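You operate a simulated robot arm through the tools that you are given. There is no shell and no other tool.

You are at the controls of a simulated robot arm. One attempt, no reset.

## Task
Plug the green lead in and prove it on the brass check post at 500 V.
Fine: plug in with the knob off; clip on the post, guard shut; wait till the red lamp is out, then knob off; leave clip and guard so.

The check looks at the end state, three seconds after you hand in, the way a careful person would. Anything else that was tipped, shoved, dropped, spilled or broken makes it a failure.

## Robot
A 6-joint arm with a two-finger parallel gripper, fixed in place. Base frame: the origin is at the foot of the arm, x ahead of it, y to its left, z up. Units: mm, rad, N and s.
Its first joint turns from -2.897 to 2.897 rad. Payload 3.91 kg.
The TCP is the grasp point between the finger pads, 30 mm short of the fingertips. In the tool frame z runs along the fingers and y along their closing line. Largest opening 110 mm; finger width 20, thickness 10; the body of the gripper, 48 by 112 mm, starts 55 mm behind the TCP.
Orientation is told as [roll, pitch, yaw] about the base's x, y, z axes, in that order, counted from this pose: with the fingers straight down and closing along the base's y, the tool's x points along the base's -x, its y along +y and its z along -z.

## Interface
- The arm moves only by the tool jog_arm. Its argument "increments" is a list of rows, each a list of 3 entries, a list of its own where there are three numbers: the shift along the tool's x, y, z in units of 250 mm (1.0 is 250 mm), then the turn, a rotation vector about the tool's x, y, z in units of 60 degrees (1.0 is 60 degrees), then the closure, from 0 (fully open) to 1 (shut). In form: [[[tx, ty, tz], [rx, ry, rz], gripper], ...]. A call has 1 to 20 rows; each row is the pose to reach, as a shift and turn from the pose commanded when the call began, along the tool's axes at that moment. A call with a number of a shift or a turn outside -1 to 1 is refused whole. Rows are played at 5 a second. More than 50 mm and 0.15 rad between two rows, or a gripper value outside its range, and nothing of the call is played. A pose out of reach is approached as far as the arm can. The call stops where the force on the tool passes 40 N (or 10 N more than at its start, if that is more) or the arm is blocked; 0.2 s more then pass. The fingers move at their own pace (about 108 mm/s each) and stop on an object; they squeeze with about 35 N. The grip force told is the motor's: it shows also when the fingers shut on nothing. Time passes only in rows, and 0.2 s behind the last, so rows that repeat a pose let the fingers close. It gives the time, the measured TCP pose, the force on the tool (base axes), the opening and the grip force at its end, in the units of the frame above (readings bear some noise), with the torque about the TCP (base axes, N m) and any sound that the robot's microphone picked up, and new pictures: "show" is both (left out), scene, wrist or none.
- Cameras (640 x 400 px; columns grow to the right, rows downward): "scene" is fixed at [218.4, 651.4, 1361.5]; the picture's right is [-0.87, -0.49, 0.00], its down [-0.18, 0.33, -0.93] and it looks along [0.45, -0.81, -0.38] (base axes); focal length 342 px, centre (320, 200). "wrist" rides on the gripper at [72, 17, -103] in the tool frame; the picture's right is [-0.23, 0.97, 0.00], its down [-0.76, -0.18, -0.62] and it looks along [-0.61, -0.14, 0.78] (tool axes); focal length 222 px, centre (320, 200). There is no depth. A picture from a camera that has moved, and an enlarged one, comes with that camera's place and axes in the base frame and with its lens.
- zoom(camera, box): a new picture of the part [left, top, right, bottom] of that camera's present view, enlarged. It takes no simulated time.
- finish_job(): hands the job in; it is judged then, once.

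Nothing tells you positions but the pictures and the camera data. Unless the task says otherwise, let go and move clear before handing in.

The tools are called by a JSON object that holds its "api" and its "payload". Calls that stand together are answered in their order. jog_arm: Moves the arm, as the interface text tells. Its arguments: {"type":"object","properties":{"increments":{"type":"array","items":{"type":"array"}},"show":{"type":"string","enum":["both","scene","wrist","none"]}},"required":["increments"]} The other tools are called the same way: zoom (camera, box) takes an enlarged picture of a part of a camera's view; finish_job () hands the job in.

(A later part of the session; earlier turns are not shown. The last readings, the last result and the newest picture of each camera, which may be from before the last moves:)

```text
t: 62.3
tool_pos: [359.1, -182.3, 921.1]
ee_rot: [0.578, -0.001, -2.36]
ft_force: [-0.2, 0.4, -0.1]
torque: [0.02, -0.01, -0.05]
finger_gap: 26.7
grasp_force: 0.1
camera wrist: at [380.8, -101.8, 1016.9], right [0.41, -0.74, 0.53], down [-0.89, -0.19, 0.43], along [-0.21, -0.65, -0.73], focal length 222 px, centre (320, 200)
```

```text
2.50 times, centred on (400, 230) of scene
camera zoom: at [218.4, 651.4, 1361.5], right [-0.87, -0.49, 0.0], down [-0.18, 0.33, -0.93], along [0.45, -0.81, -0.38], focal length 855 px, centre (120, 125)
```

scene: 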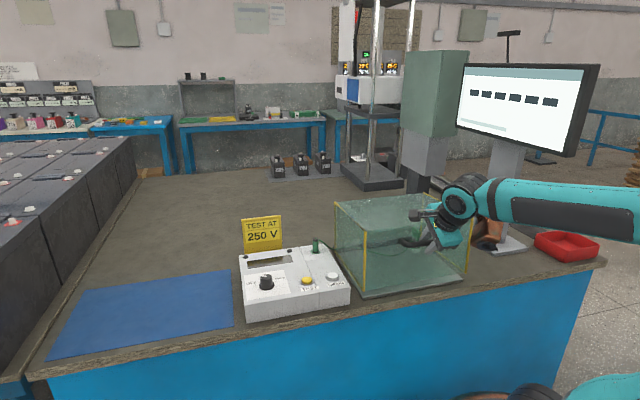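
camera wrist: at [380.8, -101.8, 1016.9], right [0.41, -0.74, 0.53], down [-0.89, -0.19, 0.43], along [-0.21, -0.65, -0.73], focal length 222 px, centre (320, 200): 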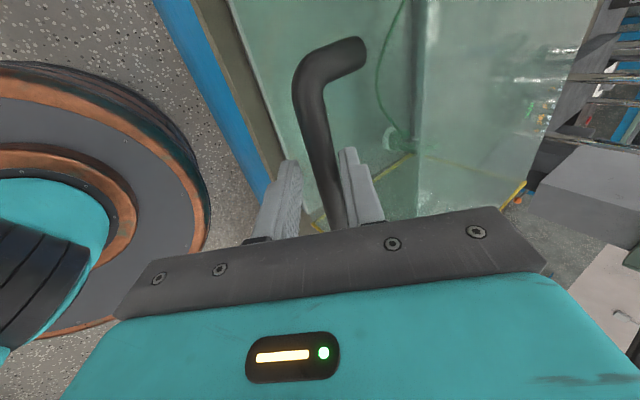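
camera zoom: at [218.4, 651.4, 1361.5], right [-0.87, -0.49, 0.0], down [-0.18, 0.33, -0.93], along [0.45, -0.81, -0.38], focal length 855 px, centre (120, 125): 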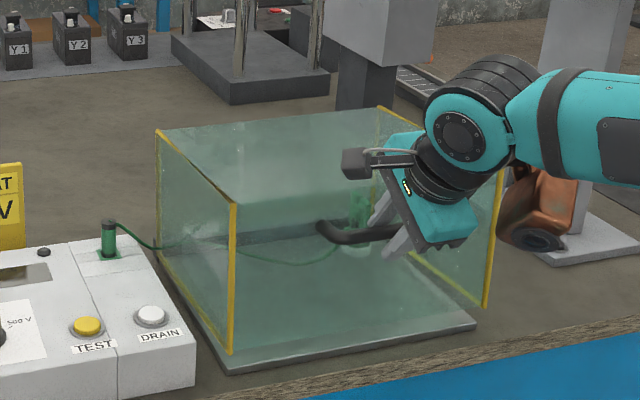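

{"api": "jog_arm", "payload": {"increments": [[[0, -0.035, 0.018], [0.006, 0, 0], 0.76], [[0, -0.07, 0.037], [0.012, 0, 0], 0.76], [[0, -0.1036, 0.056], [0.017, 0, 0], 0.76], [[0, -0.123, 0.068], [0.017, 0, 0], 0.76], [[0, -0.143, 0.081], [0.017, 0, 0], 0.76], [[0, -0.143, 0.081], [0.017, 0, 0], 0.76]], "show": "both"}}

{"api": "zoom", "payload": {"camera": "scene", "box": [310, 170, 490, 310]}}

{"api": "zoom", "payload": {"camera": "wrist", "box": [260, 30, 400, 230]}}

```text
t: 63.5
tool_pos: [349.4, -173.3, 888.6]
ee_rot: [0.566, 0.004, -2.359]
ft_force: [16.5, -23.0, 12.8]
torque: [-0.2, -0.12, 0.22]
finger_gap: 41.5
grasp_force: 15.1
stopped in row 5: the force on the tool passed its limit at 50 N (the readings are from after the stop); the commanded pose is now the measured one
camera wrist: at [371.3, -92.1, 987.2], right [0.42, -0.74, 0.52], down [-0.88, -0.19, 0.43], along [-0.22, -0.64, -0.74], focal length 222 px, centre (320, 200)
```

scene: 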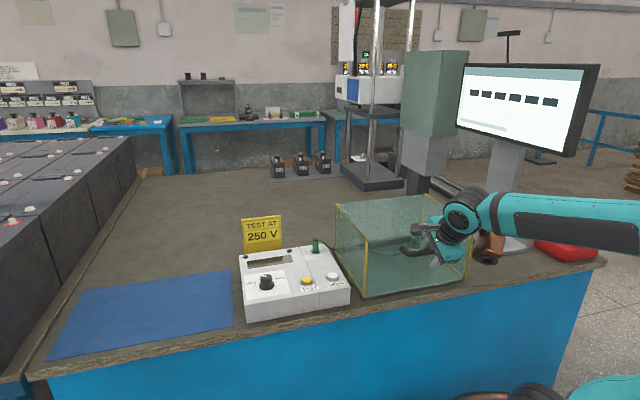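
wrist: 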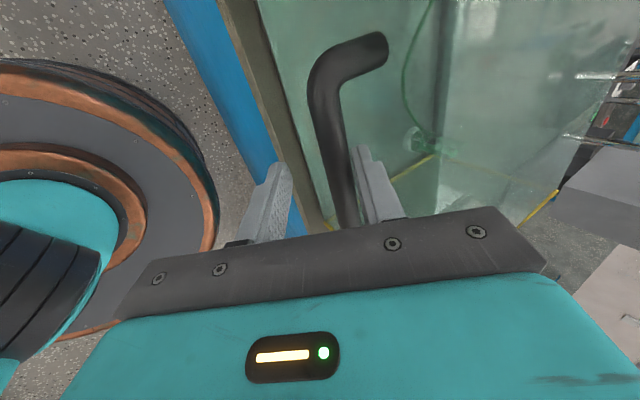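

```text
2.86 times, centred on (400, 240) of scene
camera zoom: at [218.4, 651.4, 1361.5], right [-0.87, -0.49, 0.0], down [-0.18, 0.33, -0.93], along [0.45, -0.81, -0.38], focal length 977 px, centre (91, 86)
```

zoom: 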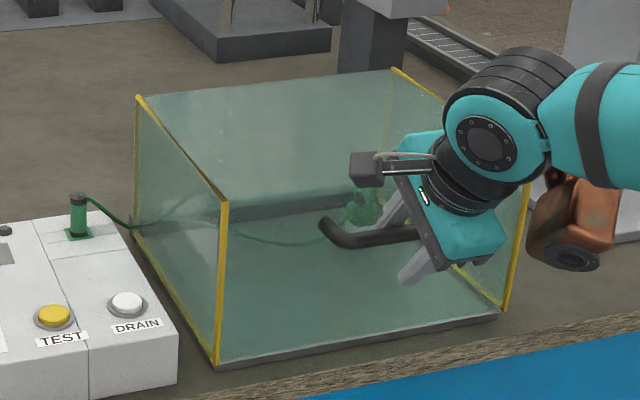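

```text
2.00 times, centred on (330, 130) of wrist
camera zoom: at [371.3, -92.1, 987.2], right [0.42, -0.74, 0.52], down [-0.88, -0.19, 0.43], along [-0.22, -0.64, -0.74], focal length 444 px, centre (300, 340)
```

zoom: 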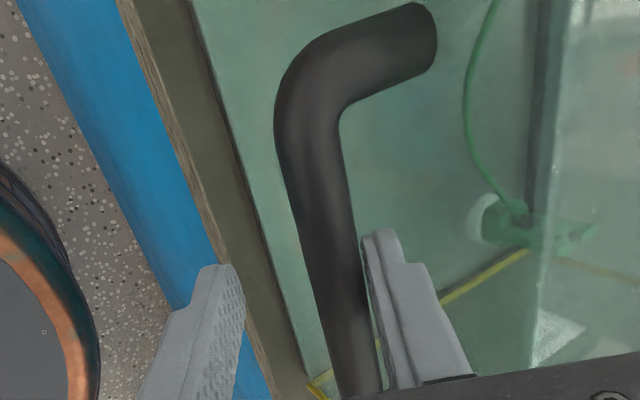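

The guard is down on the plate. I'll open the fingers slightly, unload and back out along the finger axis.

{"api": "jog_arm", "payload": {"increments": [[[0, 0.01, 0], [0, 0, 0], 0.58], [[0, 0.02, -0.01], [0, 0, 0], 0.52], [[0, 0.02, -0.06], [0, 0, 0], 0.52], [[0, 0.02, -0.12], [0, 0, 0], 0.52], [[0, 0.02, -0.18], [0, 0, 0], 0.52], [[0, 0.02, -0.24], [0, 0, 0], 0.52], [[0, 0.02, -0.24], [0, 0, 0], 0.52]], "show": "both"}}

{"api": "zoom", "payload": {"camera": "scene", "box": [310, 170, 490, 310]}}

```text
t: 65.1
tool_pos: [327.1, -151.6, 943.0]
ee_rot: [0.565, 0.003, -2.357]
ft_force: [-1.1, 0.1, 0.7]
torque: [-0.01, 0.01, -0.01]
finger_gap: 52.5
grasp_force: 0.0
camera wrist: at [349.6, -71.3, 1040.2], right [0.42, -0.75, 0.52], down [-0.88, -0.19, 0.43], along [-0.22, -0.64, -0.74], focal length 222 px, centre (320, 200)
```

scene: 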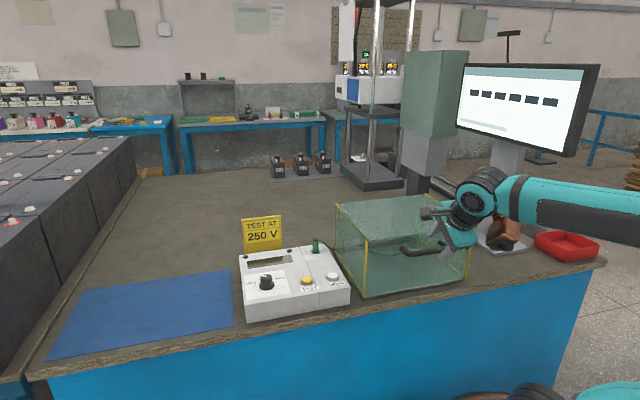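
wrist: 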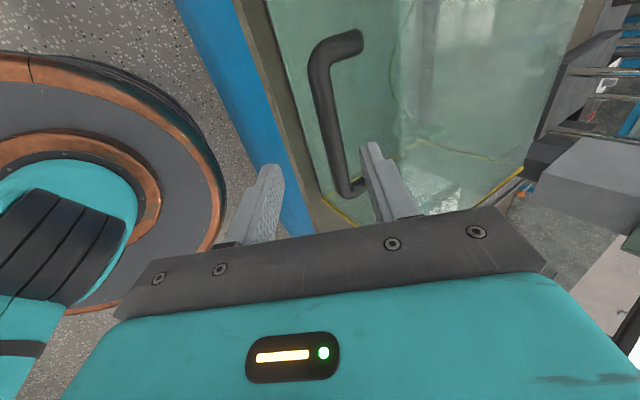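

```text
2.86 times, centred on (400, 240) of scene
camera zoom: at [218.4, 651.4, 1361.5], right [-0.87, -0.49, 0.0], down [-0.18, 0.33, -0.93], along [0.45, -0.81, -0.38], focal length 977 px, centre (91, 86)
```

zoom: 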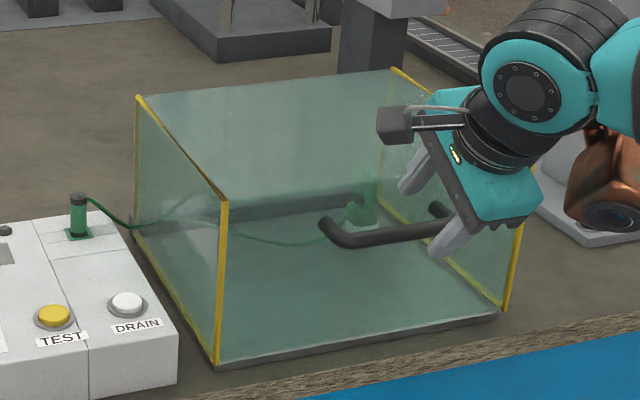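

{"api": "jog_arm", "payload": {"increments": [[[0, 0.08, -0.13], [0, 0, 0], 0.52], [[0, 0.16, -0.25], [0, 0, 0], 0.52], [[0, 0.24, -0.38], [0.1, 0, 0], 0.52], [[0, 0.32, -0.507], [0.2, 0, 0], 0.52], [[0, 0.32, -0.507], [0.33, 0, 0], 0.52], [[0, 0.32, -0.507], [0.45, 0, 0], 0.52], [[0, 0.32, -0.507], [0.54, 0, 0], 0.52], [[0, 0.32, -0.507], [0.54, 0, 0], 0.52]], "show": "both"}}

{"api": "zoom", "payload": {"camera": "scene", "box": [310, 170, 490, 310]}}

{"api": "zoom", "payload": {"camera": "scene", "box": [230, 230, 360, 330]}}

```text
t: 66.9
tool_pos: [327.4, -151.7, 1091.2]
ee_rot: [-0.003, 0.002, -2.36]
ft_force: [0.5, 0.5, 0.5]
torque: [-0.04, 0.01, -0.05]
finger_gap: 53.0
grasp_force: 0.0
camera wrist: at [391.0, -112.0, 1196.7], right [0.52, -0.85, 0.0], down [-0.67, -0.41, 0.62], along [-0.53, -0.32, -0.78], focal length 222 px, centre (320, 200)
```

scene: 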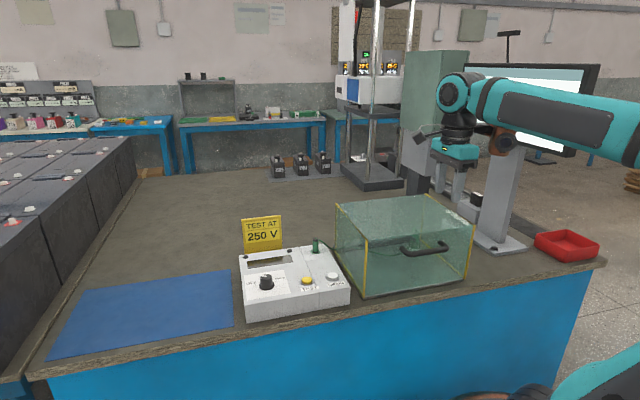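
wrist: 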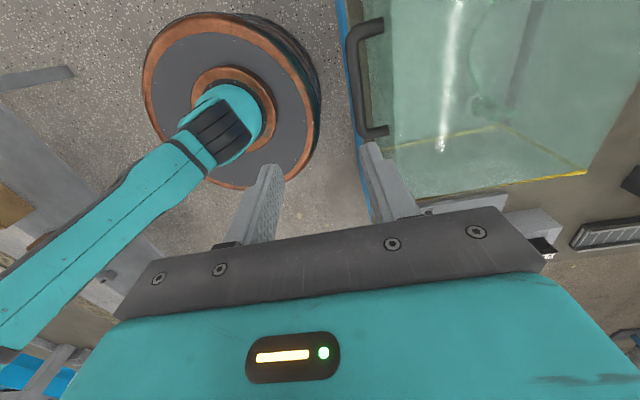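

```text
2.86 times, centred on (400, 240) of scene
camera zoom: at [218.4, 651.4, 1361.5], right [-0.87, -0.49, 0.0], down [-0.18, 0.33, -0.93], along [0.45, -0.81, -0.38], focal length 977 px, centre (91, 86)
```

zoom: 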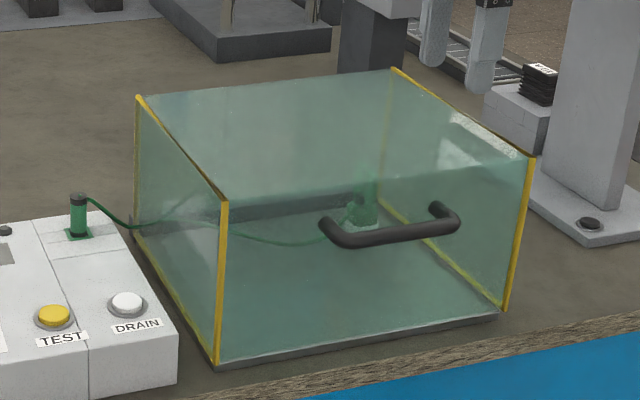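

```text
4.00 times, centred on (295, 280) of scene
camera zoom: at [218.4, 651.4, 1361.5], right [-0.87, -0.49, 0.0], down [-0.18, 0.33, -0.93], along [0.45, -0.81, -0.38], focal length 1368 px, centre (420, -120)
```

zoom: 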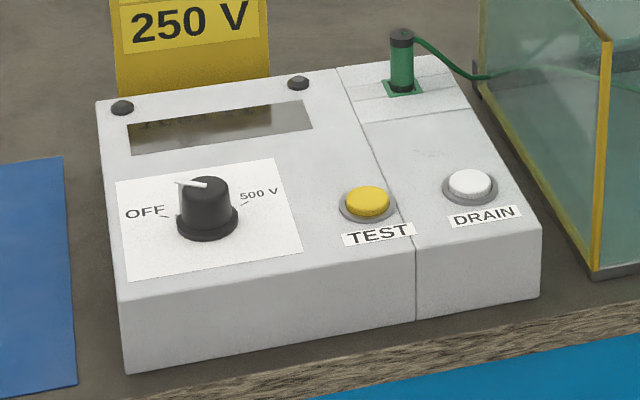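

The guard is shut over the clip. I'll now move the arm toward the knob, turning the gripper on the way.

{"api": "jog_arm", "payload": {"increments": [[[0.14, 0.05, 0], [0, 0, 0], 0.4], [[0.28, 0.1, 0], [0, 0, 0], 0.4], [[0.42, 0.15, 0], [0, 0, 0], 0.4], [[0.56, 0.2, 0], [0, 0, 0], 0.4], [[0.7, 0.25, 0], [0, 0, -0.1], 0.4], [[0.84, 0.3, 0], [0, 0, -0.2], 0.4], [[0.98, 0.34, 0], [0, 0, -0.3], 0.4], [[0.98, 0.34, 0], [0, 0, -0.4], 0.4], [[0.98, 0.34, 0], [0, 0, -0.5], 0.4], [[0.98, 0.34, 0], [0, 0, -0.64], 0.4], [[0.98, 0.34, 0], [0, 0, -0.78], 0.4], [[0.98, 0.34, 0], [0, 0, -0.92], 0.4], [[0.98, 0.34, 0], [0, 0, -1.0], 0.4], [[0.98, 0.34, 0], [0, 0, -1.0], 0.4]], "show": "none"}}

{"api": "jog_arm", "payload": {"increments": [[[0, 0, 0], [0, 0, -0.14], 0.4], [[0, 0, 0], [0, 0, -0.28], 0.4], [[0, 0, 0], [0, 0, -0.42], 0.4], [[0, 0, 0], [0, 0, -0.56], 0.4], [[0, 0, 0], [0, 0, -0.7], 0.4], [[0, 0, 0], [0, 0, -0.84], 0.4], [[0, 0, 0], [0, 0, -0.98], 0.4], [[0, 0, 0], [0, 0, -1.0], 0.4], [[0, 0, 0], [0, 0, -1.0], 0.4]], "show": "none"}}

{"api": "jog_arm", "payload": {"increments": [[[0, 0, 0], [0, 0, -0.14], 0.4], [[0, 0, 0], [0, 0, -0.28], 0.4], [[0, 0, 0], [0, 0, -0.42], 0.4], [[0, 0, 0], [0, 0, -0.503], 0.4], [[0, 0, 0], [0, 0, -0.503], 0.4]], "show": "both"}}

```text
t: 69.9
tool_pos: [562.1, -39.5, 1092.3]
ee_rot: [0.002, 0.004, -1.312]
ft_force: [0.7, 0.2, 0.1]
torque: [0.0, -0.05, -0.02]
finger_gap: 66.2
grasp_force: 0.0
```

```text
t: 71.9
tool_pos: [562.0, -39.1, 1092.3]
ee_rot: [0.002, -0.001, -0.265]
ft_force: [-0.1, -0.9, 0.5]
torque: [0.03, 0.01, -0.01]
finger_gap: 66.0
grasp_force: 0.1
```

```text
t: 73.1
tool_pos: [560.7, -39.9, 1091.6]
ee_rot: [0.003, -0.002, 0.261]
ft_force: [0.3, -0.7, -0.2]
torque: [0.0, 0.02, 0.0]
finger_gap: 65.9
grasp_force: 0.0
camera wrist: at [487.2, -42.3, 1196.5], right [-0.03, 1.0, 0.0], down [0.78, 0.02, 0.62], along [0.62, 0.02, -0.78], focal length 222 px, centre (320, 200)
```

scene: 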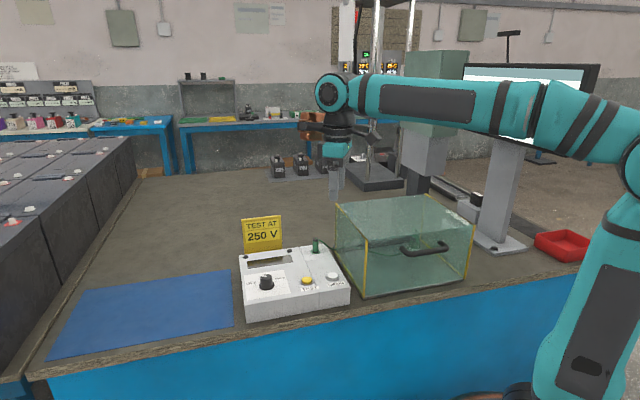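
wrist: 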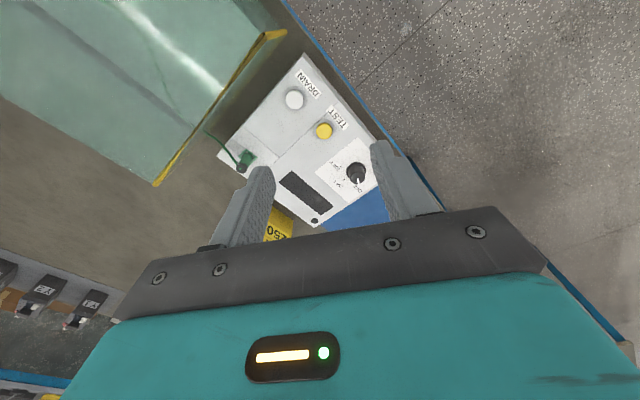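

{"api": "jog_arm", "payload": {"increments": [[[-0.17, 0.035, 0], [0, 0, 0], 0.4], [[-0.34, 0.07, 0], [0, 0, 0], 0.4], [[-0.5, 0.1, 0.1], [0, 0, 0], 0.4], [[-0.64, 0.13, 0.22], [0, 0, 0], 0.4], [[-0.714, 0.149, 0.36], [0, 0, 0], 0.4], [[-0.714, 0.149, 0.5], [0, 0, 0], 0.4], [[-0.714, 0.149, 0.6], [0, 0, 0], 0.4], [[-0.714, 0.149, 0.6], [0, 0, 0], 0.4]], "show": "both"}}

{"api": "zoom", "payload": {"camera": "wrist", "box": [270, 80, 370, 180]}}

{"api": "zoom", "payload": {"camera": "scene", "box": [240, 200, 330, 300]}}

```text
t: 74.9
tool_pos: [723.7, 41.4, 941.2]
ee_rot: [0.003, -0.001, 0.261]
ft_force: [0.3, 0.5, -0.5]
torque: [0.02, -0.01, -0.02]
finger_gap: 66.1
grasp_force: 0.0
camera wrist: at [650.3, 39.1, 1046.5], right [-0.03, 1.0, 0.0], down [0.78, 0.02, 0.62], along [0.62, 0.02, -0.78], focal length 222 px, centre (320, 200)
```

scene: 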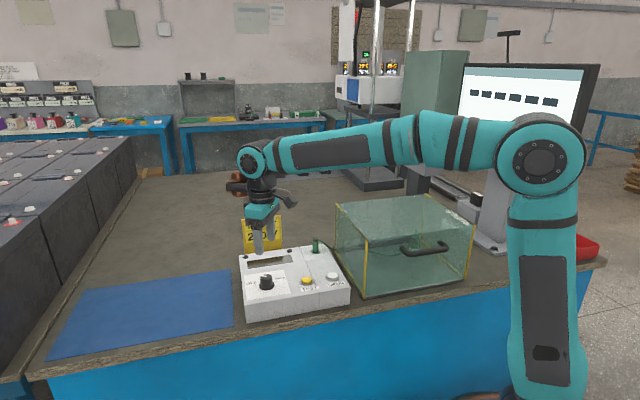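
wrist: 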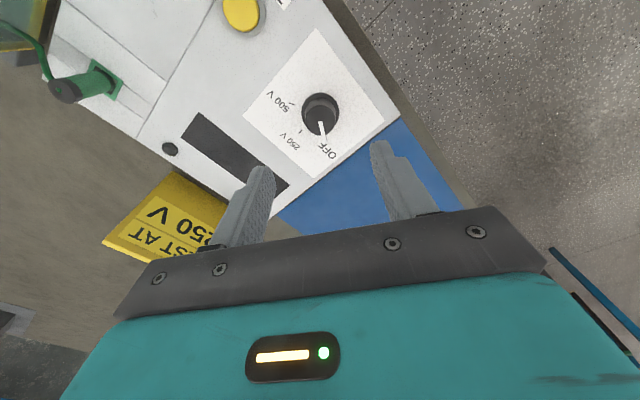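

```text
4.00 times, centred on (320, 130) of wrist
camera zoom: at [650.3, 39.1, 1046.5], right [-0.03, 1.0, 0.0], down [0.78, 0.02, 0.62], along [0.62, 0.02, -0.78], focal length 888 px, centre (320, 480)
```

zoom: 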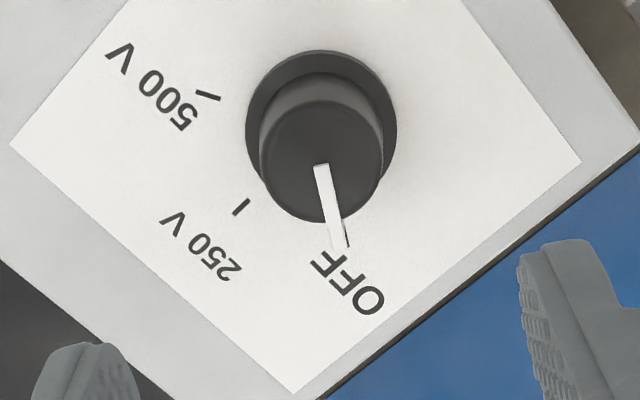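

```text
4.00 times, centred on (285, 250) of scene
camera zoom: at [218.4, 651.4, 1361.5], right [-0.87, -0.49, 0.0], down [-0.18, 0.33, -0.93], along [0.45, -0.81, -0.38], focal length 1368 px, centre (460, 0)
```

zoom: 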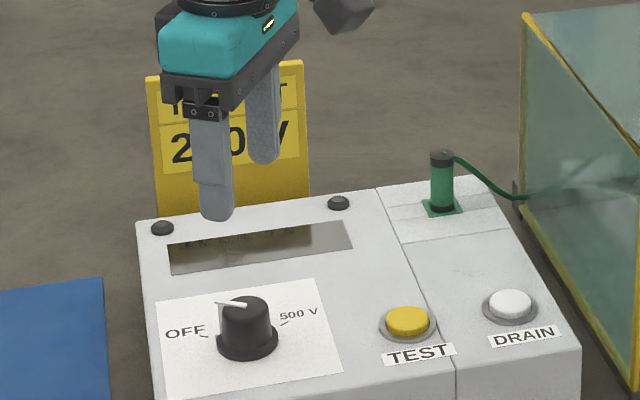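

{"api": "jog_arm", "payload": {"increments": [[[-0.011, -0.001, 0.15], [0, 0, 0], 0.4], [[-0.011, -0.001, 0.3], [0, 0, 0], 0.4], [[-0.011, -0.001, 0.4], [0, 0, 0], 0.4], [[-0.011, -0.001, 0.443], [0, 0, 0], 0.4], [[-0.011, -0.001, 0.443], [0, 0, 0], 0.4]], "show": "none"}}

{"api": "zoom", "payload": {"camera": "wrist", "box": [240, 80, 400, 220]}}

{"api": "zoom", "payload": {"camera": "scene", "box": [240, 230, 310, 300]}}

```text
t: 76.1
tool_pos: [727.6, 42.9, 829.5]
ee_rot: [0.004, -0.001, 0.262]
ft_force: [-0.2, -0.1, -0.4]
torque: [0.03, 0.01, -0.01]
finger_gap: 65.9
grasp_force: 0.2
```

```text
2.86 times, centred on (320, 150) of wrist
camera zoom: at [653.2, 40.4, 935.2], right [-0.03, 1.0, 0.0], down [0.78, 0.02, 0.62], along [0.62, 0.02, -0.78], focal length 635 px, centre (320, 343)
```

zoom: 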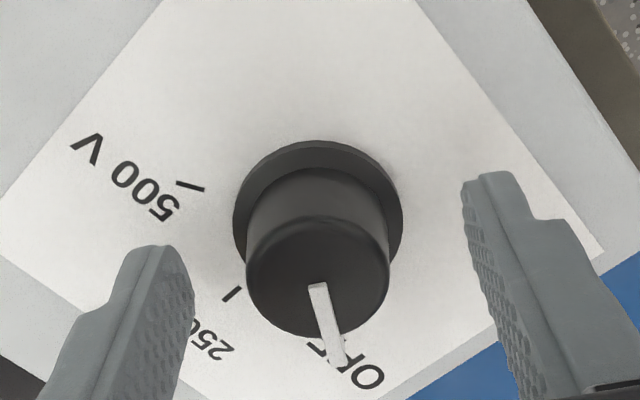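

```text
5.71 times, centred on (275, 265) of scene
camera zoom: at [218.4, 651.4, 1361.5], right [-0.87, -0.49, 0.0], down [-0.18, 0.33, -0.93], along [0.45, -0.81, -0.38], focal length 1954 px, centre (577, -171)
```

zoom: 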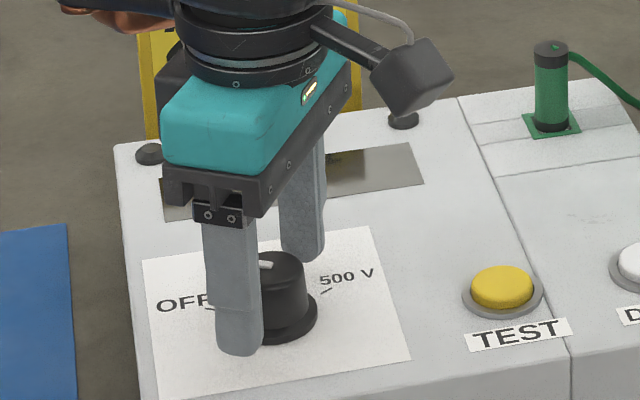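

{"api": "jog_arm", "payload": {"increments": [[[0, 0, 0], [0, 0, 0], 0.6], [[0, 0, 0], [0, 0, 0], 0.75], [[0, 0, 0], [0, 0, 0], 0.85], [[0, 0, 0], [0, 0, 0], 0.85]], "show": "none"}}

{"api": "zoom", "payload": {"camera": "wrist", "box": [240, 80, 400, 220]}}

```text
t: 77.1
tool_pos: [728.1, 41.5, 831.0]
ee_rot: [0.003, 0.001, 0.26]
ft_force: [2.1, -6.4, -1.9]
torque: [-0.76, -0.34, -0.02]
finger_gap: 33.6
grasp_force: 45.0
```

```text
2.86 times, centred on (320, 150) of wrist
camera zoom: at [653.4, 39.8, 935.3], right [-0.03, 1.0, 0.0], down [0.78, 0.02, 0.62], along [0.62, 0.02, -0.78], focal length 635 px, centre (320, 343)
```

zoom: 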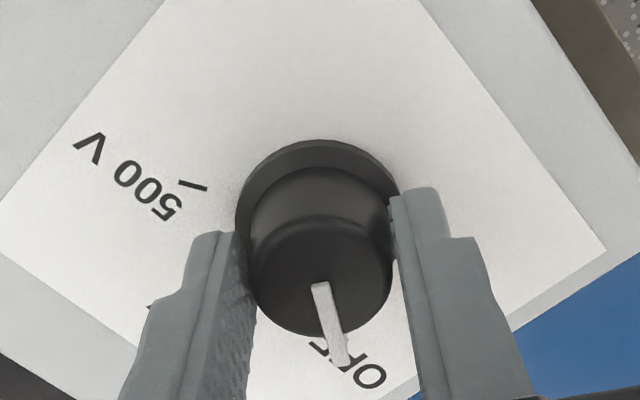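

{"api": "jog_arm", "payload": {"increments": [[[0, -0.003, 0], [0, 0, 0], 0.85], [[0, -0.003, 0], [0, 0, 0.1], 0.85], [[0, -0.003, 0], [0, 0, 0.2], 0.85], [[0, -0.003, 0], [0, 0, 0.3], 0.85], [[0, -0.003, 0], [0, 0, 0.4], 0.85], [[0, -0.003, 0], [0, 0, 0.5], 0.85], [[0, -0.003, 0], [0, 0, 0.6], 0.85], [[0, -0.003, 0], [0, 0, 0.7], 0.85], [[0, -0.003, 0], [0, 0, 0.8], 0.85], [[0, -0.003, 0], [0, 0, 0.9], 0.85], [[0, -0.003, 0], [0, 0, 1.0], 0.85]], "show": "none"}}

{"api": "zoom", "payload": {"camera": "wrist", "box": [240, 80, 400, 220]}}

{"api": "zoom", "payload": {"camera": "scene", "box": [235, 220, 345, 310]}}

```text
t: 79.5
tool_pos: [728.1, 43.0, 830.8]
ee_rot: [0.003, 0.002, -0.79]
ft_force: [-10.9, -11.9, -24.8]
torque: [-0.64, 0.82, 0.01]
finger_gap: 33.7
grasp_force: 45.2
```

```text
2.86 times, centred on (320, 150) of wrist
camera zoom: at [689.2, 106.2, 935.6], right [0.85, 0.53, 0.0], down [0.41, -0.67, 0.62], along [0.33, -0.53, -0.78], focal length 635 px, centre (320, 343)
```

zoom: 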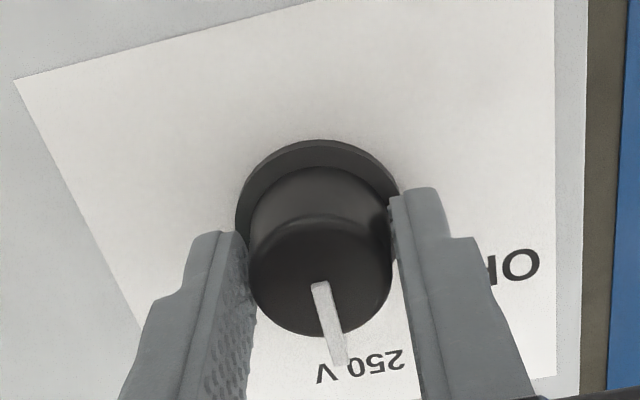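

```text
4.44 times, centred on (290, 265) of scene
camera zoom: at [218.4, 651.4, 1361.5], right [-0.87, -0.49, 0.0], down [-0.18, 0.33, -0.93], along [0.45, -0.81, -0.38], focal length 1520 px, centre (453, -89)
```

zoom: 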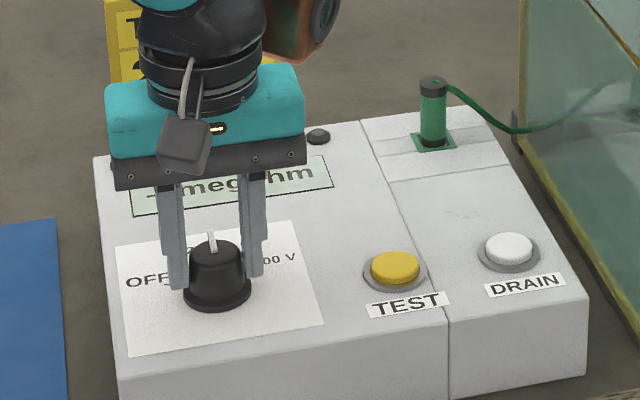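

{"api": "jog_arm", "payload": {"increments": [[[0, -0.004, 0.003], [0, 0, 0], 0.85], [[0, -0.004, 0.003], [0, 0, 0], 0.85]], "show": "none"}}

```text
t: 80.1
tool_pos: [727.9, 42.3, 830.4]
ee_rot: [0.003, 0.0, -0.785]
ft_force: [2.1, -3.1, -17.3]
torque: [0.04, 0.79, -0.01]
finger_gap: 33.7
grasp_force: 44.8
```

{"api": "jog_arm", "payload": {"increments": [[[0, 0, 0.002], [0, 0, 0.1], 0.85], [[0, 0, 0.002], [0, 0, 0.2], 0.85], [[0, 0, 0.002], [0, 0, 0.3], 0.85], [[0, 0, 0.002], [0, 0, 0.4], 0.85], [[0, 0, 0.002], [0, 0, 0.5], 0.85], [[0, 0, 0.002], [0, 0, 0.6], 0.85], [[0, 0, 0.002], [0, 0, 0.7], 0.85], [[0, 0, 0.002], [0, 0, 0.8], 0.85], [[0, 0, 0.002], [0, 0, 0.9], 0.85], [[0, 0, 0.002], [0, 0, 0.985], 0.85]], "show": "none"}}

{"api": "zoom", "payload": {"camera": "wrist", "box": [240, 80, 400, 220]}}

{"api": "zoom", "payload": {"camera": "scene", "box": [235, 220, 345, 310]}}

```text
t: 81.3
tool_pos: [728.1, 43.4, 832.2]
ee_rot: [0.005, 0.001, -1.311]
ft_force: [19.5, 6.0, -5.5]
torque: [0.19, 0.34, 0.02]
finger_gap: 33.9
grasp_force: 45.1
stopped in row 6: the force on the tool passed its limit at 41 N (the readings are from after the stop); the commanded pose is now the measured one
```

```text
2.86 times, centred on (320, 150) of wrist
camera zoom: at [725.6, 117.4, 935.6], right [1.0, 0.03, 0.0], down [0.02, -0.78, 0.62], along [0.02, -0.62, -0.78], focal length 635 px, centre (320, 343)
```

zoom: 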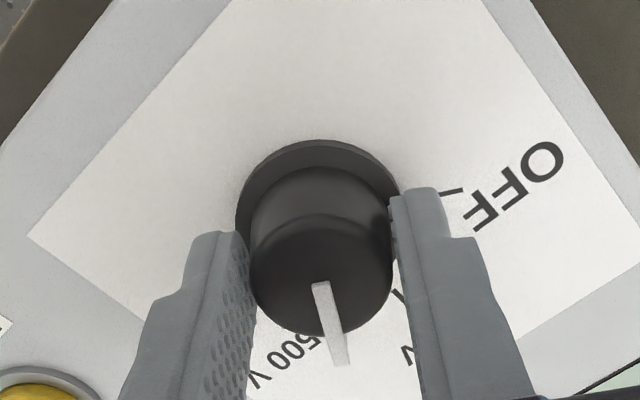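

```text
4.44 times, centred on (290, 265) of scene
camera zoom: at [218.4, 651.4, 1361.5], right [-0.87, -0.49, 0.0], down [-0.18, 0.33, -0.93], along [0.45, -0.81, -0.38], focal length 1520 px, centre (453, -89)
```

zoom: 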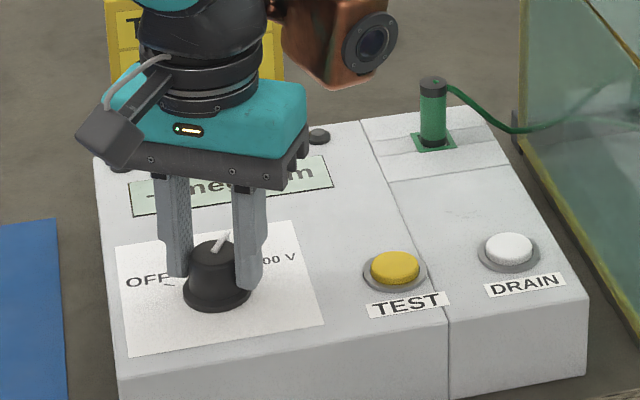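

{"api": "jog_arm", "payload": {"increments": [[[0, 0.004, 0], [0, 0, 0], 0.85], [[0, 0.004, 0], [0, 0, 0], 0.85]], "show": "none"}}

```text
t: 81.9
tool_pos: [727.2, 42.7, 831.4]
ee_rot: [0.004, 0.001, -1.312]
ft_force: [8.3, 4.3, -2.3]
torque: [-0.17, 0.24, 0.01]
finger_gap: 33.7
grasp_force: 45.1
```

{"api": "jog_arm", "payload": {"increments": [[[0, 0.006, 0], [0, 0, 0.08], 0.85], [[0, 0.007, 0], [0, 0, 0.16], 0.85], [[0, 0.008, 0], [0, 0, 0.24], 0.85]], "show": "none"}}

```text
t: 82.7
tool_pos: [729.1, 43.7, 832.0]
ee_rot: [0.002, 0.003, -1.563]
ft_force: [-21.0, 0.2, -5.4]
torque: [-0.67, 1.06, -0.05]
finger_gap: 33.8
grasp_force: 45.1
```

{"api": "jog_arm", "payload": {"increments": [[[0, -0.005, 0], [0, 0, 0], 0.85], [[0, -0.005, 0], [0, 0, 0.08], 0.85], [[0, -0.005, 0], [0, 0, 0.16], 0.85], [[0, -0.005, 0], [0, 0, 0.24], 0.85]], "show": "none"}}

{"api": "zoom", "payload": {"camera": "wrist", "box": [240, 80, 400, 220]}}

{"api": "zoom", "payload": {"camera": "scene", "box": [235, 220, 345, 310]}}

```text
t: 83.7
tool_pos: [729.5, 42.6, 830.9]
ee_rot: [0.005, 0.004, -1.815]
ft_force: [-5.7, -3.9, -12.1]
torque: [-0.72, 0.81, 0.02]
finger_gap: 33.5
grasp_force: 44.4
```

```text
2.86 times, centred on (320, 150) of wrist
camera zoom: at [762.3, 109.3, 935.8], right [0.89, -0.46, 0.0], down [-0.36, -0.7, 0.62], along [-0.28, -0.55, -0.79], focal length 635 px, centre (320, 343)
```

zoom: 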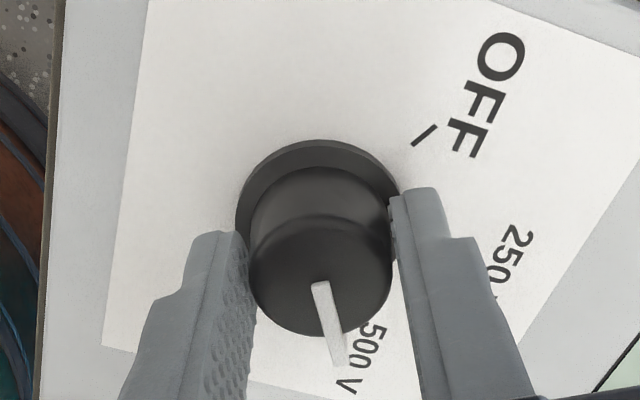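

```text
4.44 times, centred on (290, 265) of scene
camera zoom: at [218.4, 651.4, 1361.5], right [-0.87, -0.49, 0.0], down [-0.18, 0.33, -0.93], along [0.45, -0.81, -0.38], focal length 1520 px, centre (453, -89)
```

zoom: 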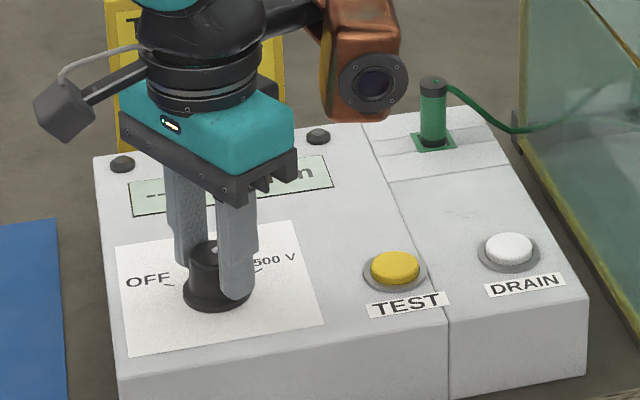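

The knob now points at 500 V and the display is on. I'll release it and lift to check.

{"api": "jog_arm", "payload": {"increments": [[[0, 0, 0], [0, 0, 0], 0.7], [[0, 0, 0], [0, 0, 0], 0.5], [[0, 0, 0], [0, 0, 0], 0.45], [[0, 0, -0.12], [0, 0, 0], 0.45], [[0, 0, -0.28], [0, 0, 0], 0.45], [[0, 0, -0.42], [0, 0, 0], 0.45], [[0, 0, -0.42], [0, 0, 0], 0.45]], "show": "both"}}

{"api": "zoom", "payload": {"camera": "wrist", "box": [260, 80, 380, 180]}}

{"api": "zoom", "payload": {"camera": "scene", "box": [235, 220, 345, 310]}}

```text
t: 85.3
tool_pos: [727.6, 45.4, 937.2]
ee_rot: [0.003, 0.003, -1.815]
ft_force: [-0.6, -0.1, 0.1]
torque: [0.0, 0.0, 0.01]
finger_gap: 60.5
grasp_force: 0.1
camera wrist: at [761.8, 110.8, 1042.2], right [0.89, -0.45, 0.0], down [-0.36, -0.7, 0.62], along [-0.28, -0.55, -0.79], focal length 222 px, centre (320, 200)
```

scene: 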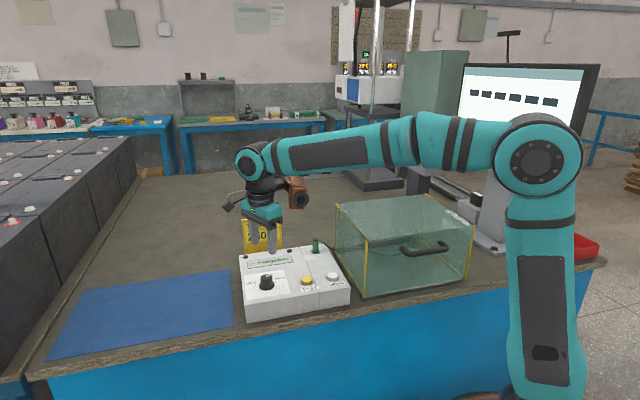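
wrist: 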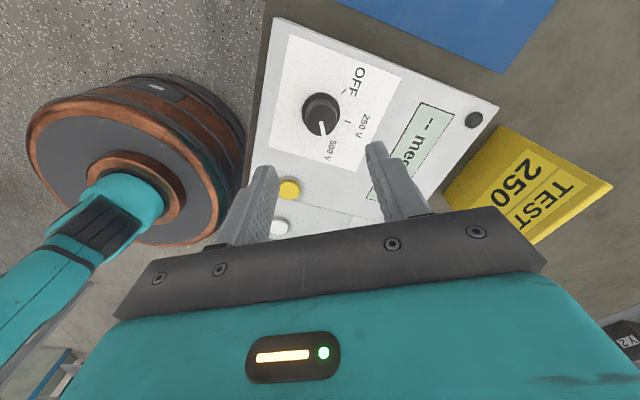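

```text
4.00 times, centred on (320, 130) of wrist
camera zoom: at [761.8, 110.8, 1042.2], right [0.89, -0.45, 0.0], down [-0.36, -0.7, 0.62], along [-0.28, -0.55, -0.79], focal length 888 px, centre (320, 480)
```

zoom: 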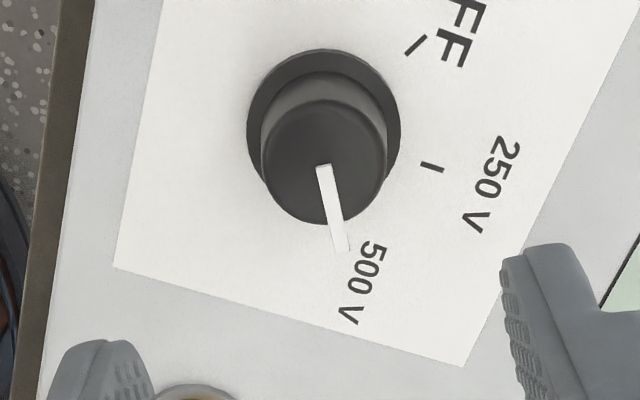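

```text
4.44 times, centred on (290, 265) of scene
camera zoom: at [218.4, 651.4, 1361.5], right [-0.87, -0.49, 0.0], down [-0.18, 0.33, -0.93], along [0.45, -0.81, -0.38], focal length 1520 px, centre (453, -89)
```

zoom: 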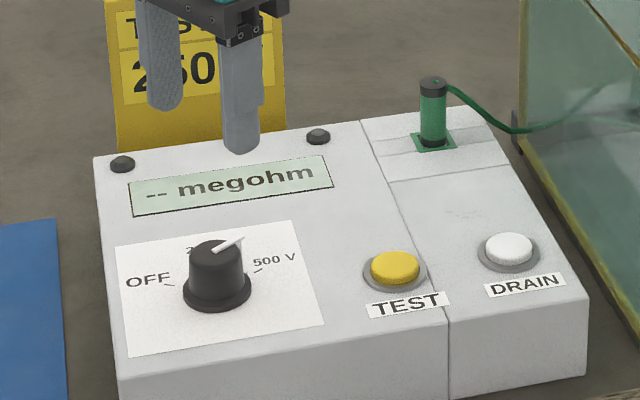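

{"api": "jog_arm", "payload": {"increments": [[[0, 0, -0.1], [0, 0, -0.14], 0.7], [[0, 0, -0.1], [0, 0, -0.28], 0.9], [[0, 0, -0.1], [0, 0, -0.42], 1], [[0, 0, -0.1], [0, 0, -0.56], 1], [[0, 0, -0.1], [0, 0, -0.7], 1], [[0, 0, -0.1], [0, 0, -0.84], 1], [[0, 0, -0.1], [0, 0, -0.98], 1], [[0, 0, -0.1], [0, 0, -1.0], 1], [[0, 0, -0.1], [0, 0, -1.0], 1]], "show": "none"}}

{"api": "jog_arm", "payload": {"increments": [[[0, 0, 0], [0, 0, -0.14], 1], [[0, 0, 0], [0, 0, -0.28], 1], [[0, 0, 0], [0, 0, -0.42], 1], [[0, 0, 0], [0, 0, -0.56], 1], [[0, 0, 0], [0, 0, -0.7], 1], [[0, 0, 0], [0, 0, -0.84], 1], [[0, 0, 0], [0, 0, -0.98], 1], [[0, 0, 0], [0, 0, -1.0], 1], [[0, 0, 0], [0, 0, -1.0], 1]], "show": "none"}}

```text
t: 87.3
tool_pos: [727.9, 43.6, 962.1]
ee_rot: [0.005, 0.0, -0.767]
ft_force: [0.5, -0.4, -0.5]
torque: [-0.04, 0.01, -0.02]
finger_gap: 0.0
grasp_force: 34.8
```

```text
t: 89.3
tool_pos: [729.2, 41.9, 962.3]
ee_rot: [0.003, -0.005, 0.281]
ft_force: [0.4, 0.4, 0.7]
torque: [0.02, 0.0, 0.02]
finger_gap: 0.0
grasp_force: 35.4
```

{"api": "jog_arm", "payload": {"increments": [[[0.13, -0.055, 0], [0, 0, 0], 1], [[0.27, -0.115, 0.05], [0, 0, 0], 1], [[0.408, -0.174, 0.15], [0, 0, 0], 1], [[0.408, -0.174, 0.3], [0, 0, 0], 1], [[0.408, -0.174, 0.3], [0, 0, 0], 1]], "show": "wrist"}}

{"api": "zoom", "payload": {"camera": "wrist", "box": [260, 80, 380, 200]}}

{"api": "zoom", "payload": {"camera": "scene", "box": [250, 220, 360, 310]}}

```text
t: 90.5
tool_pos: [643.3, -26.2, 885.1]
ee_rot: [0.003, -0.004, 0.282]
ft_force: [-0.6, -0.3, -0.3]
torque: [-0.02, -0.01, -0.01]
finger_gap: 0.0
grasp_force: 34.5
camera wrist: at [569.1, -30.0, 989.7], right [-0.05, 1.0, 0.0], down [0.78, 0.04, 0.63], along [0.63, 0.03, -0.78], focal length 222 px, centre (320, 200)
```

wrist: 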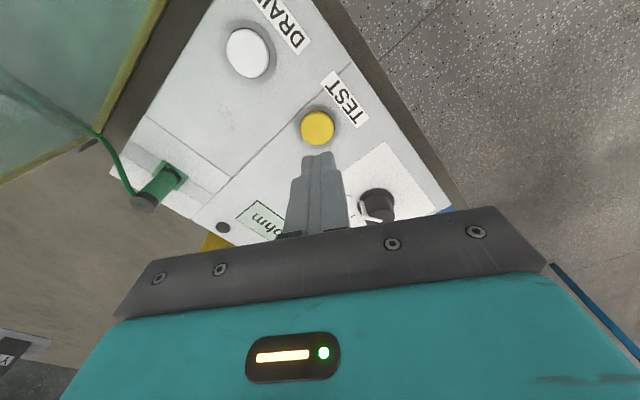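

```text
3.33 times, centred on (320, 140) of wrist
camera zoom: at [569.1, -30.0, 989.7], right [-0.05, 1.0, 0.0], down [0.78, 0.04, 0.63], along [0.63, 0.03, -0.78], focal length 740 px, centre (320, 400)
```

zoom: 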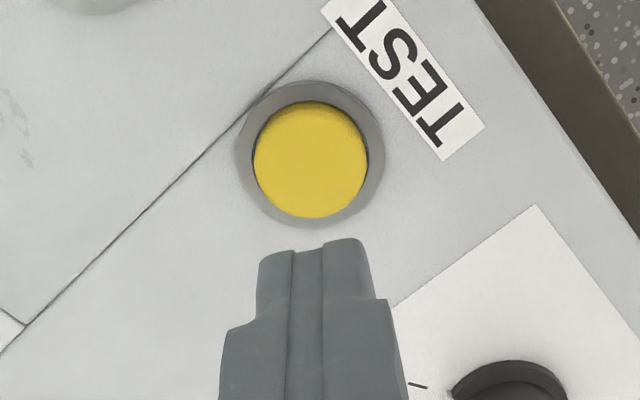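

```text
4.44 times, centred on (305, 265) of scene
camera zoom: at [218.4, 651.4, 1361.5], right [-0.87, -0.49, 0.0], down [-0.18, 0.33, -0.93], along [0.45, -0.81, -0.38], focal length 1520 px, centre (387, -89)
```

zoom: 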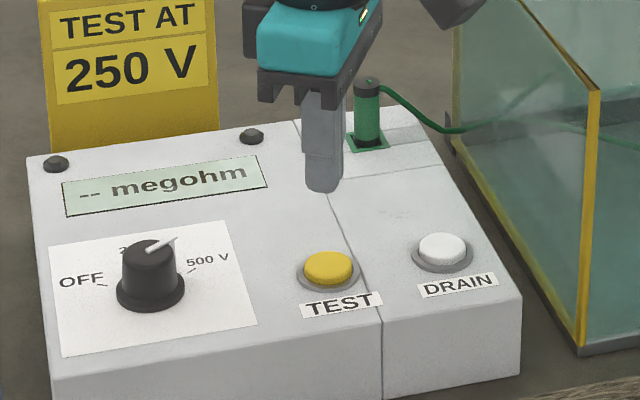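

{"api": "jog_arm", "payload": {"increments": [[[0.012, -0.007, 0.08], [0, 0, 0], 1], [[0.012, -0.007, 0.16], [0, 0, 0], 1], [[0.012, -0.007, 0.19], [0, 0, 0], 1], [[0.012, -0.007, 0.205], [0, 0, 0], 1], [[0.012, -0.007, 0.215], [0, 0, 0], 1]], "show": "none"}}

{"api": "zoom", "payload": {"camera": "scene", "box": [235, 220, 345, 310]}}

```text
t: 91.7
tool_pos: [640.4, -30.2, 831.4]
ee_rot: [0.002, -0.005, 0.28]
ft_force: [-1.0, -0.3, -0.4]
torque: [0.0, 0.04, 0.01]
finger_gap: 0.1
grasp_force: 34.8
```

```text
4.44 times, centred on (290, 265) of scene
camera zoom: at [218.4, 651.4, 1361.5], right [-0.87, -0.49, 0.0], down [-0.18, 0.33, -0.93], along [0.45, -0.81, -0.38], focal length 1520 px, centre (453, -89)
```

zoom: 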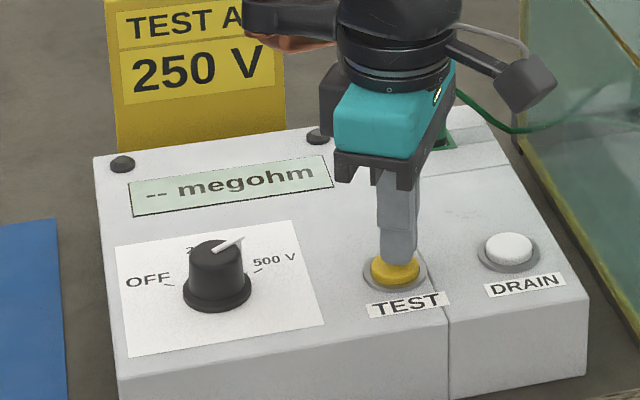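

{"api": "jog_arm", "payload": {"increments": [[[0, 0, 0.006], [0, 0, 0], 1], [[0, 0, 0.012], [0, 0, 0], 1], [[0, 0, 0.018], [0, 0, 0], 1], [[0, 0, 0.022], [0, 0, 0], 1], [[0, 0, 0.022], [0, 0, 0], 1]], "show": "none"}}

{"api": "zoom", "payload": {"camera": "scene", "box": [235, 220, 345, 310]}}

```text
t: 92.9
tool_pos: [641.2, -29.1, 827.9]
ee_rot: [0.0, -0.004, 0.282]
ft_force: [-0.1, 0.5, 1.2]
torque: [0.02, 0.0, 0.03]
finger_gap: 0.2
grasp_force: 35.0
```

```text
4.44 times, centred on (290, 265) of scene
camera zoom: at [218.4, 651.4, 1361.5], right [-0.87, -0.49, 0.0], down [-0.18, 0.33, -0.93], along [0.45, -0.81, -0.38], focal length 1520 px, centre (453, -89)
```

zoom: 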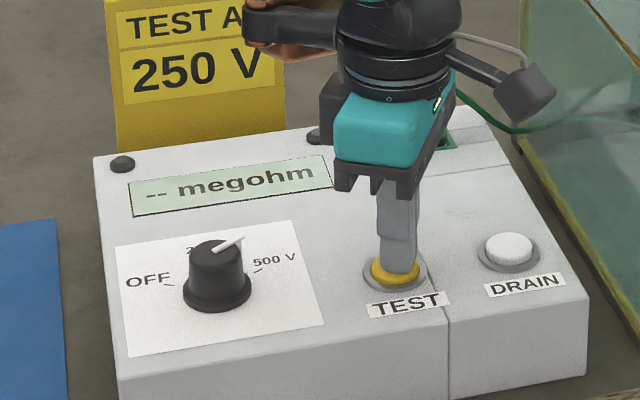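

{"api": "jog_arm", "payload": {"increments": [[[0, 0, 0.006], [0, 0, 0], 1], [[0, 0, 0.012], [0, 0, 0], 1], [[0, 0, 0.016], [0, 0, 0], 1], [[0, 0, 0.016], [0, 0, 0], 1]], "show": "none"}}

{"api": "zoom", "payload": {"camera": "scene", "box": [235, 220, 345, 310]}}

```text
t: 93.9
tool_pos: [640.8, -29.4, 822.6]
ee_rot: [0.002, -0.005, 0.281]
ft_force: [5.9, -0.3, 12.1]
torque: [0.02, -0.2, -0.01]
finger_gap: 0.0
grasp_force: 34.8
heard: click
```

```text
4.44 times, centred on (290, 265) of scene
camera zoom: at [218.4, 651.4, 1361.5], right [-0.87, -0.49, 0.0], down [-0.18, 0.33, -0.93], along [0.45, -0.81, -0.38], focal length 1520 px, centre (453, -89)
```

zoom: 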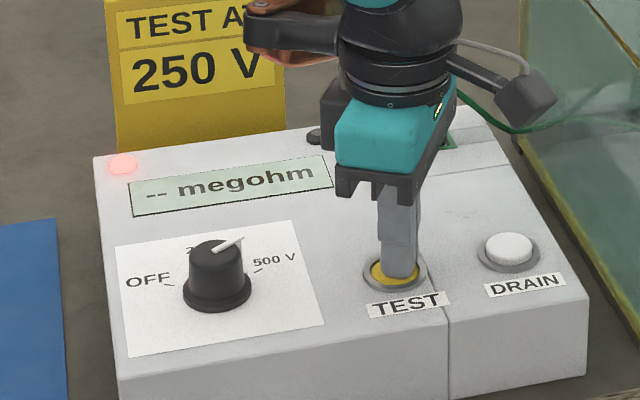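

I heard a click and the left lamp is red, so the test is running. I'll hold briefly and watch the display.

{"api": "jog_arm", "payload": {"increments": [[[0, 0, 0], [0, 0, 0], 1], [[0, 0, 0], [0, 0, 0], 1], [[0, 0, 0], [0, 0, 0], 1], [[0, 0, 0], [0, 0, 0], 1], [[0, 0, 0], [0, 0, 0], 1]], "show": "none"}}

{"api": "zoom", "payload": {"camera": "scene", "box": [235, 220, 345, 310]}}

```text
t: 95.1
tool_pos: [640.5, -30.3, 822.2]
ee_rot: [0.001, -0.006, 0.28]
ft_force: [6.5, 0.1, 13.6]
torque: [0.02, -0.24, -0.01]
finger_gap: 0.0
grasp_force: 35.2
```

```text
4.44 times, centred on (290, 265) of scene
camera zoom: at [218.4, 651.4, 1361.5], right [-0.87, -0.49, 0.0], down [-0.18, 0.33, -0.93], along [0.45, -0.81, -0.38], focal length 1520 px, centre (453, -89)
```

zoom: 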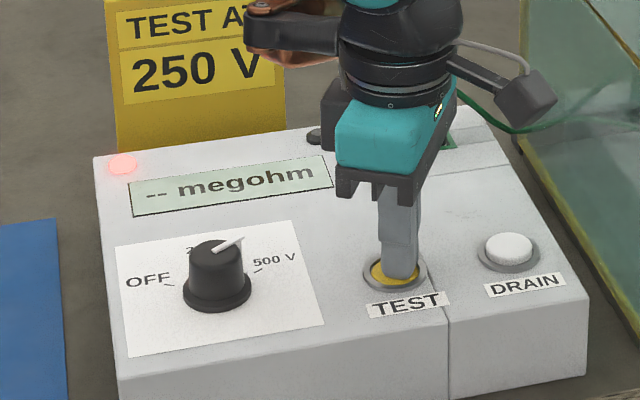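

{"api": "jog_arm", "payload": {"increments": [[[0, 0, 0], [0, 0, 0], 1], [[0, 0, 0], [0, 0, 0], 1], [[0, 0, 0], [0, 0, 0], 1], [[0, 0, 0], [0, 0, 0], 1], [[0, 0, 0], [0, 0, 0], 1], [[0, 0, 0], [0, 0, 0], 1], [[0, 0, 0], [0, 0, 0], 1], [[0, 0, 0], [0, 0, 0], 1], [[0, 0, 0], [0, 0, 0], 1], [[0, 0, 0], [0, 0, 0], 1]], "show": "none"}}

{"api": "zoom", "payload": {"camera": "scene", "box": [235, 220, 345, 310]}}

```text
t: 97.3
tool_pos: [640.2, -29.2, 822.0]
ee_rot: [0.003, -0.005, 0.281]
ft_force: [2.1, -0.6, 14.1]
torque: [-0.01, -0.11, -0.02]
finger_gap: 0.2
grasp_force: 35.0
```

```text
4.44 times, centred on (290, 265) of scene
camera zoom: at [218.4, 651.4, 1361.5], right [-0.87, -0.49, 0.0], down [-0.18, 0.33, -0.93], along [0.45, -0.81, -0.38], focal length 1520 px, centre (453, -89)
```

zoom: 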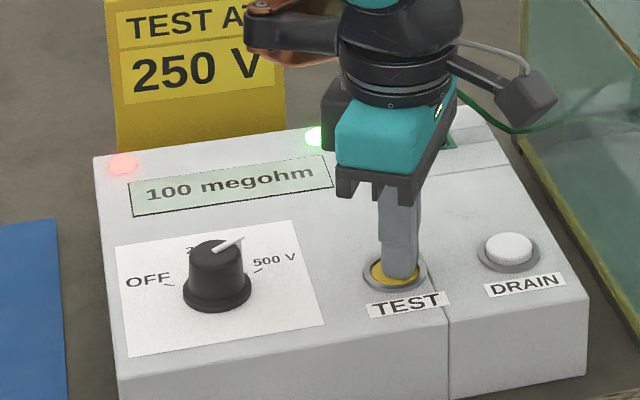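

The display reads 100 megohm and the green lamp is lit, so the test passed. Now I'll release TEST and watch the red lamp.

{"api": "jog_arm", "payload": {"increments": [[[0, 0, -0.03], [0, 0, 0], 1], [[0, 0, -0.12], [0, 0, 0], 1], [[0, 0, -0.28], [0, 0, 0], 1], [[0, 0, -0.4], [0, 0, 0], 1], [[0, 0, -0.4], [0, 0, 0], 1], [[0, 0, -0.4], [0, 0, 0], 1], [[0, 0, -0.4], [0, 0, 0], 1], [[0, 0, -0.4], [0, 0, 0], 1]], "show": "scene"}}

{"api": "zoom", "payload": {"camera": "scene", "box": [235, 220, 345, 310]}}

{"api": "zoom", "payload": {"camera": "wrist", "box": [200, 20, 440, 220]}}

```text
t: 99.1
tool_pos: [640.2, -30.7, 921.0]
ee_rot: [0.0, -0.006, 0.281]
ft_force: [-0.5, -1.5, 0.3]
torque: [-0.03, 0.01, 0.0]
finger_gap: 0.0
grasp_force: 34.1
```

scene: 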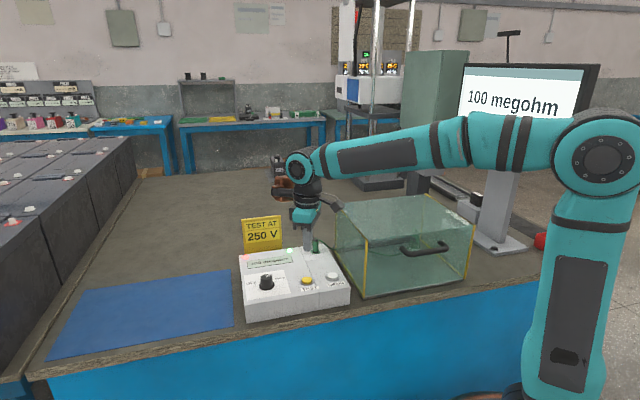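

```text
4.44 times, centred on (290, 265) of scene
camera zoom: at [218.4, 651.4, 1361.5], right [-0.87, -0.49, 0.0], down [-0.18, 0.33, -0.93], along [0.45, -0.81, -0.38], focal length 1520 px, centre (453, -89)
```

zoom: 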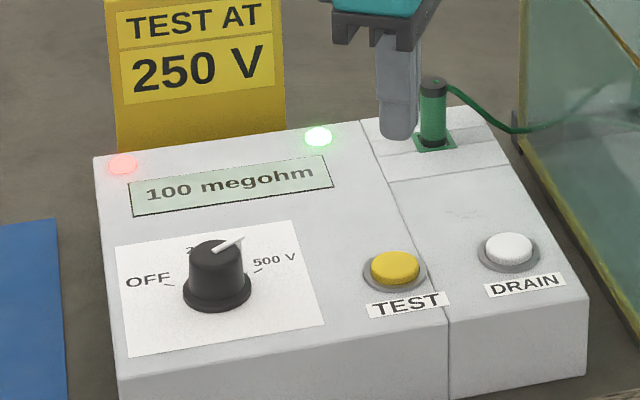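

```text
2.00 times, centred on (320, 120) of wrist
camera zoom: at [565.5, -34.3, 1025.0], right [-0.05, 1.0, 0.0], down [0.78, 0.04, 0.63], along [0.63, 0.03, -0.78], focal length 444 px, centre (320, 360)
```

zoom: 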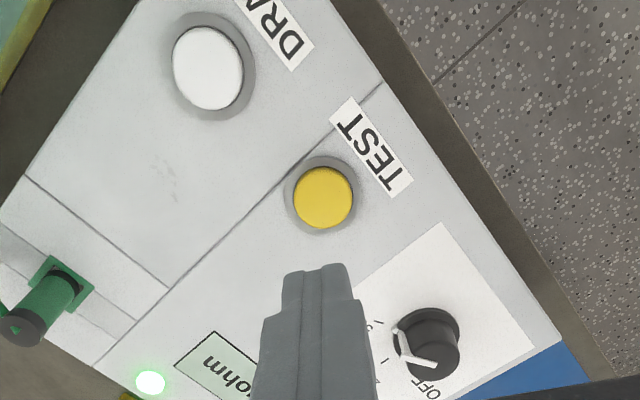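

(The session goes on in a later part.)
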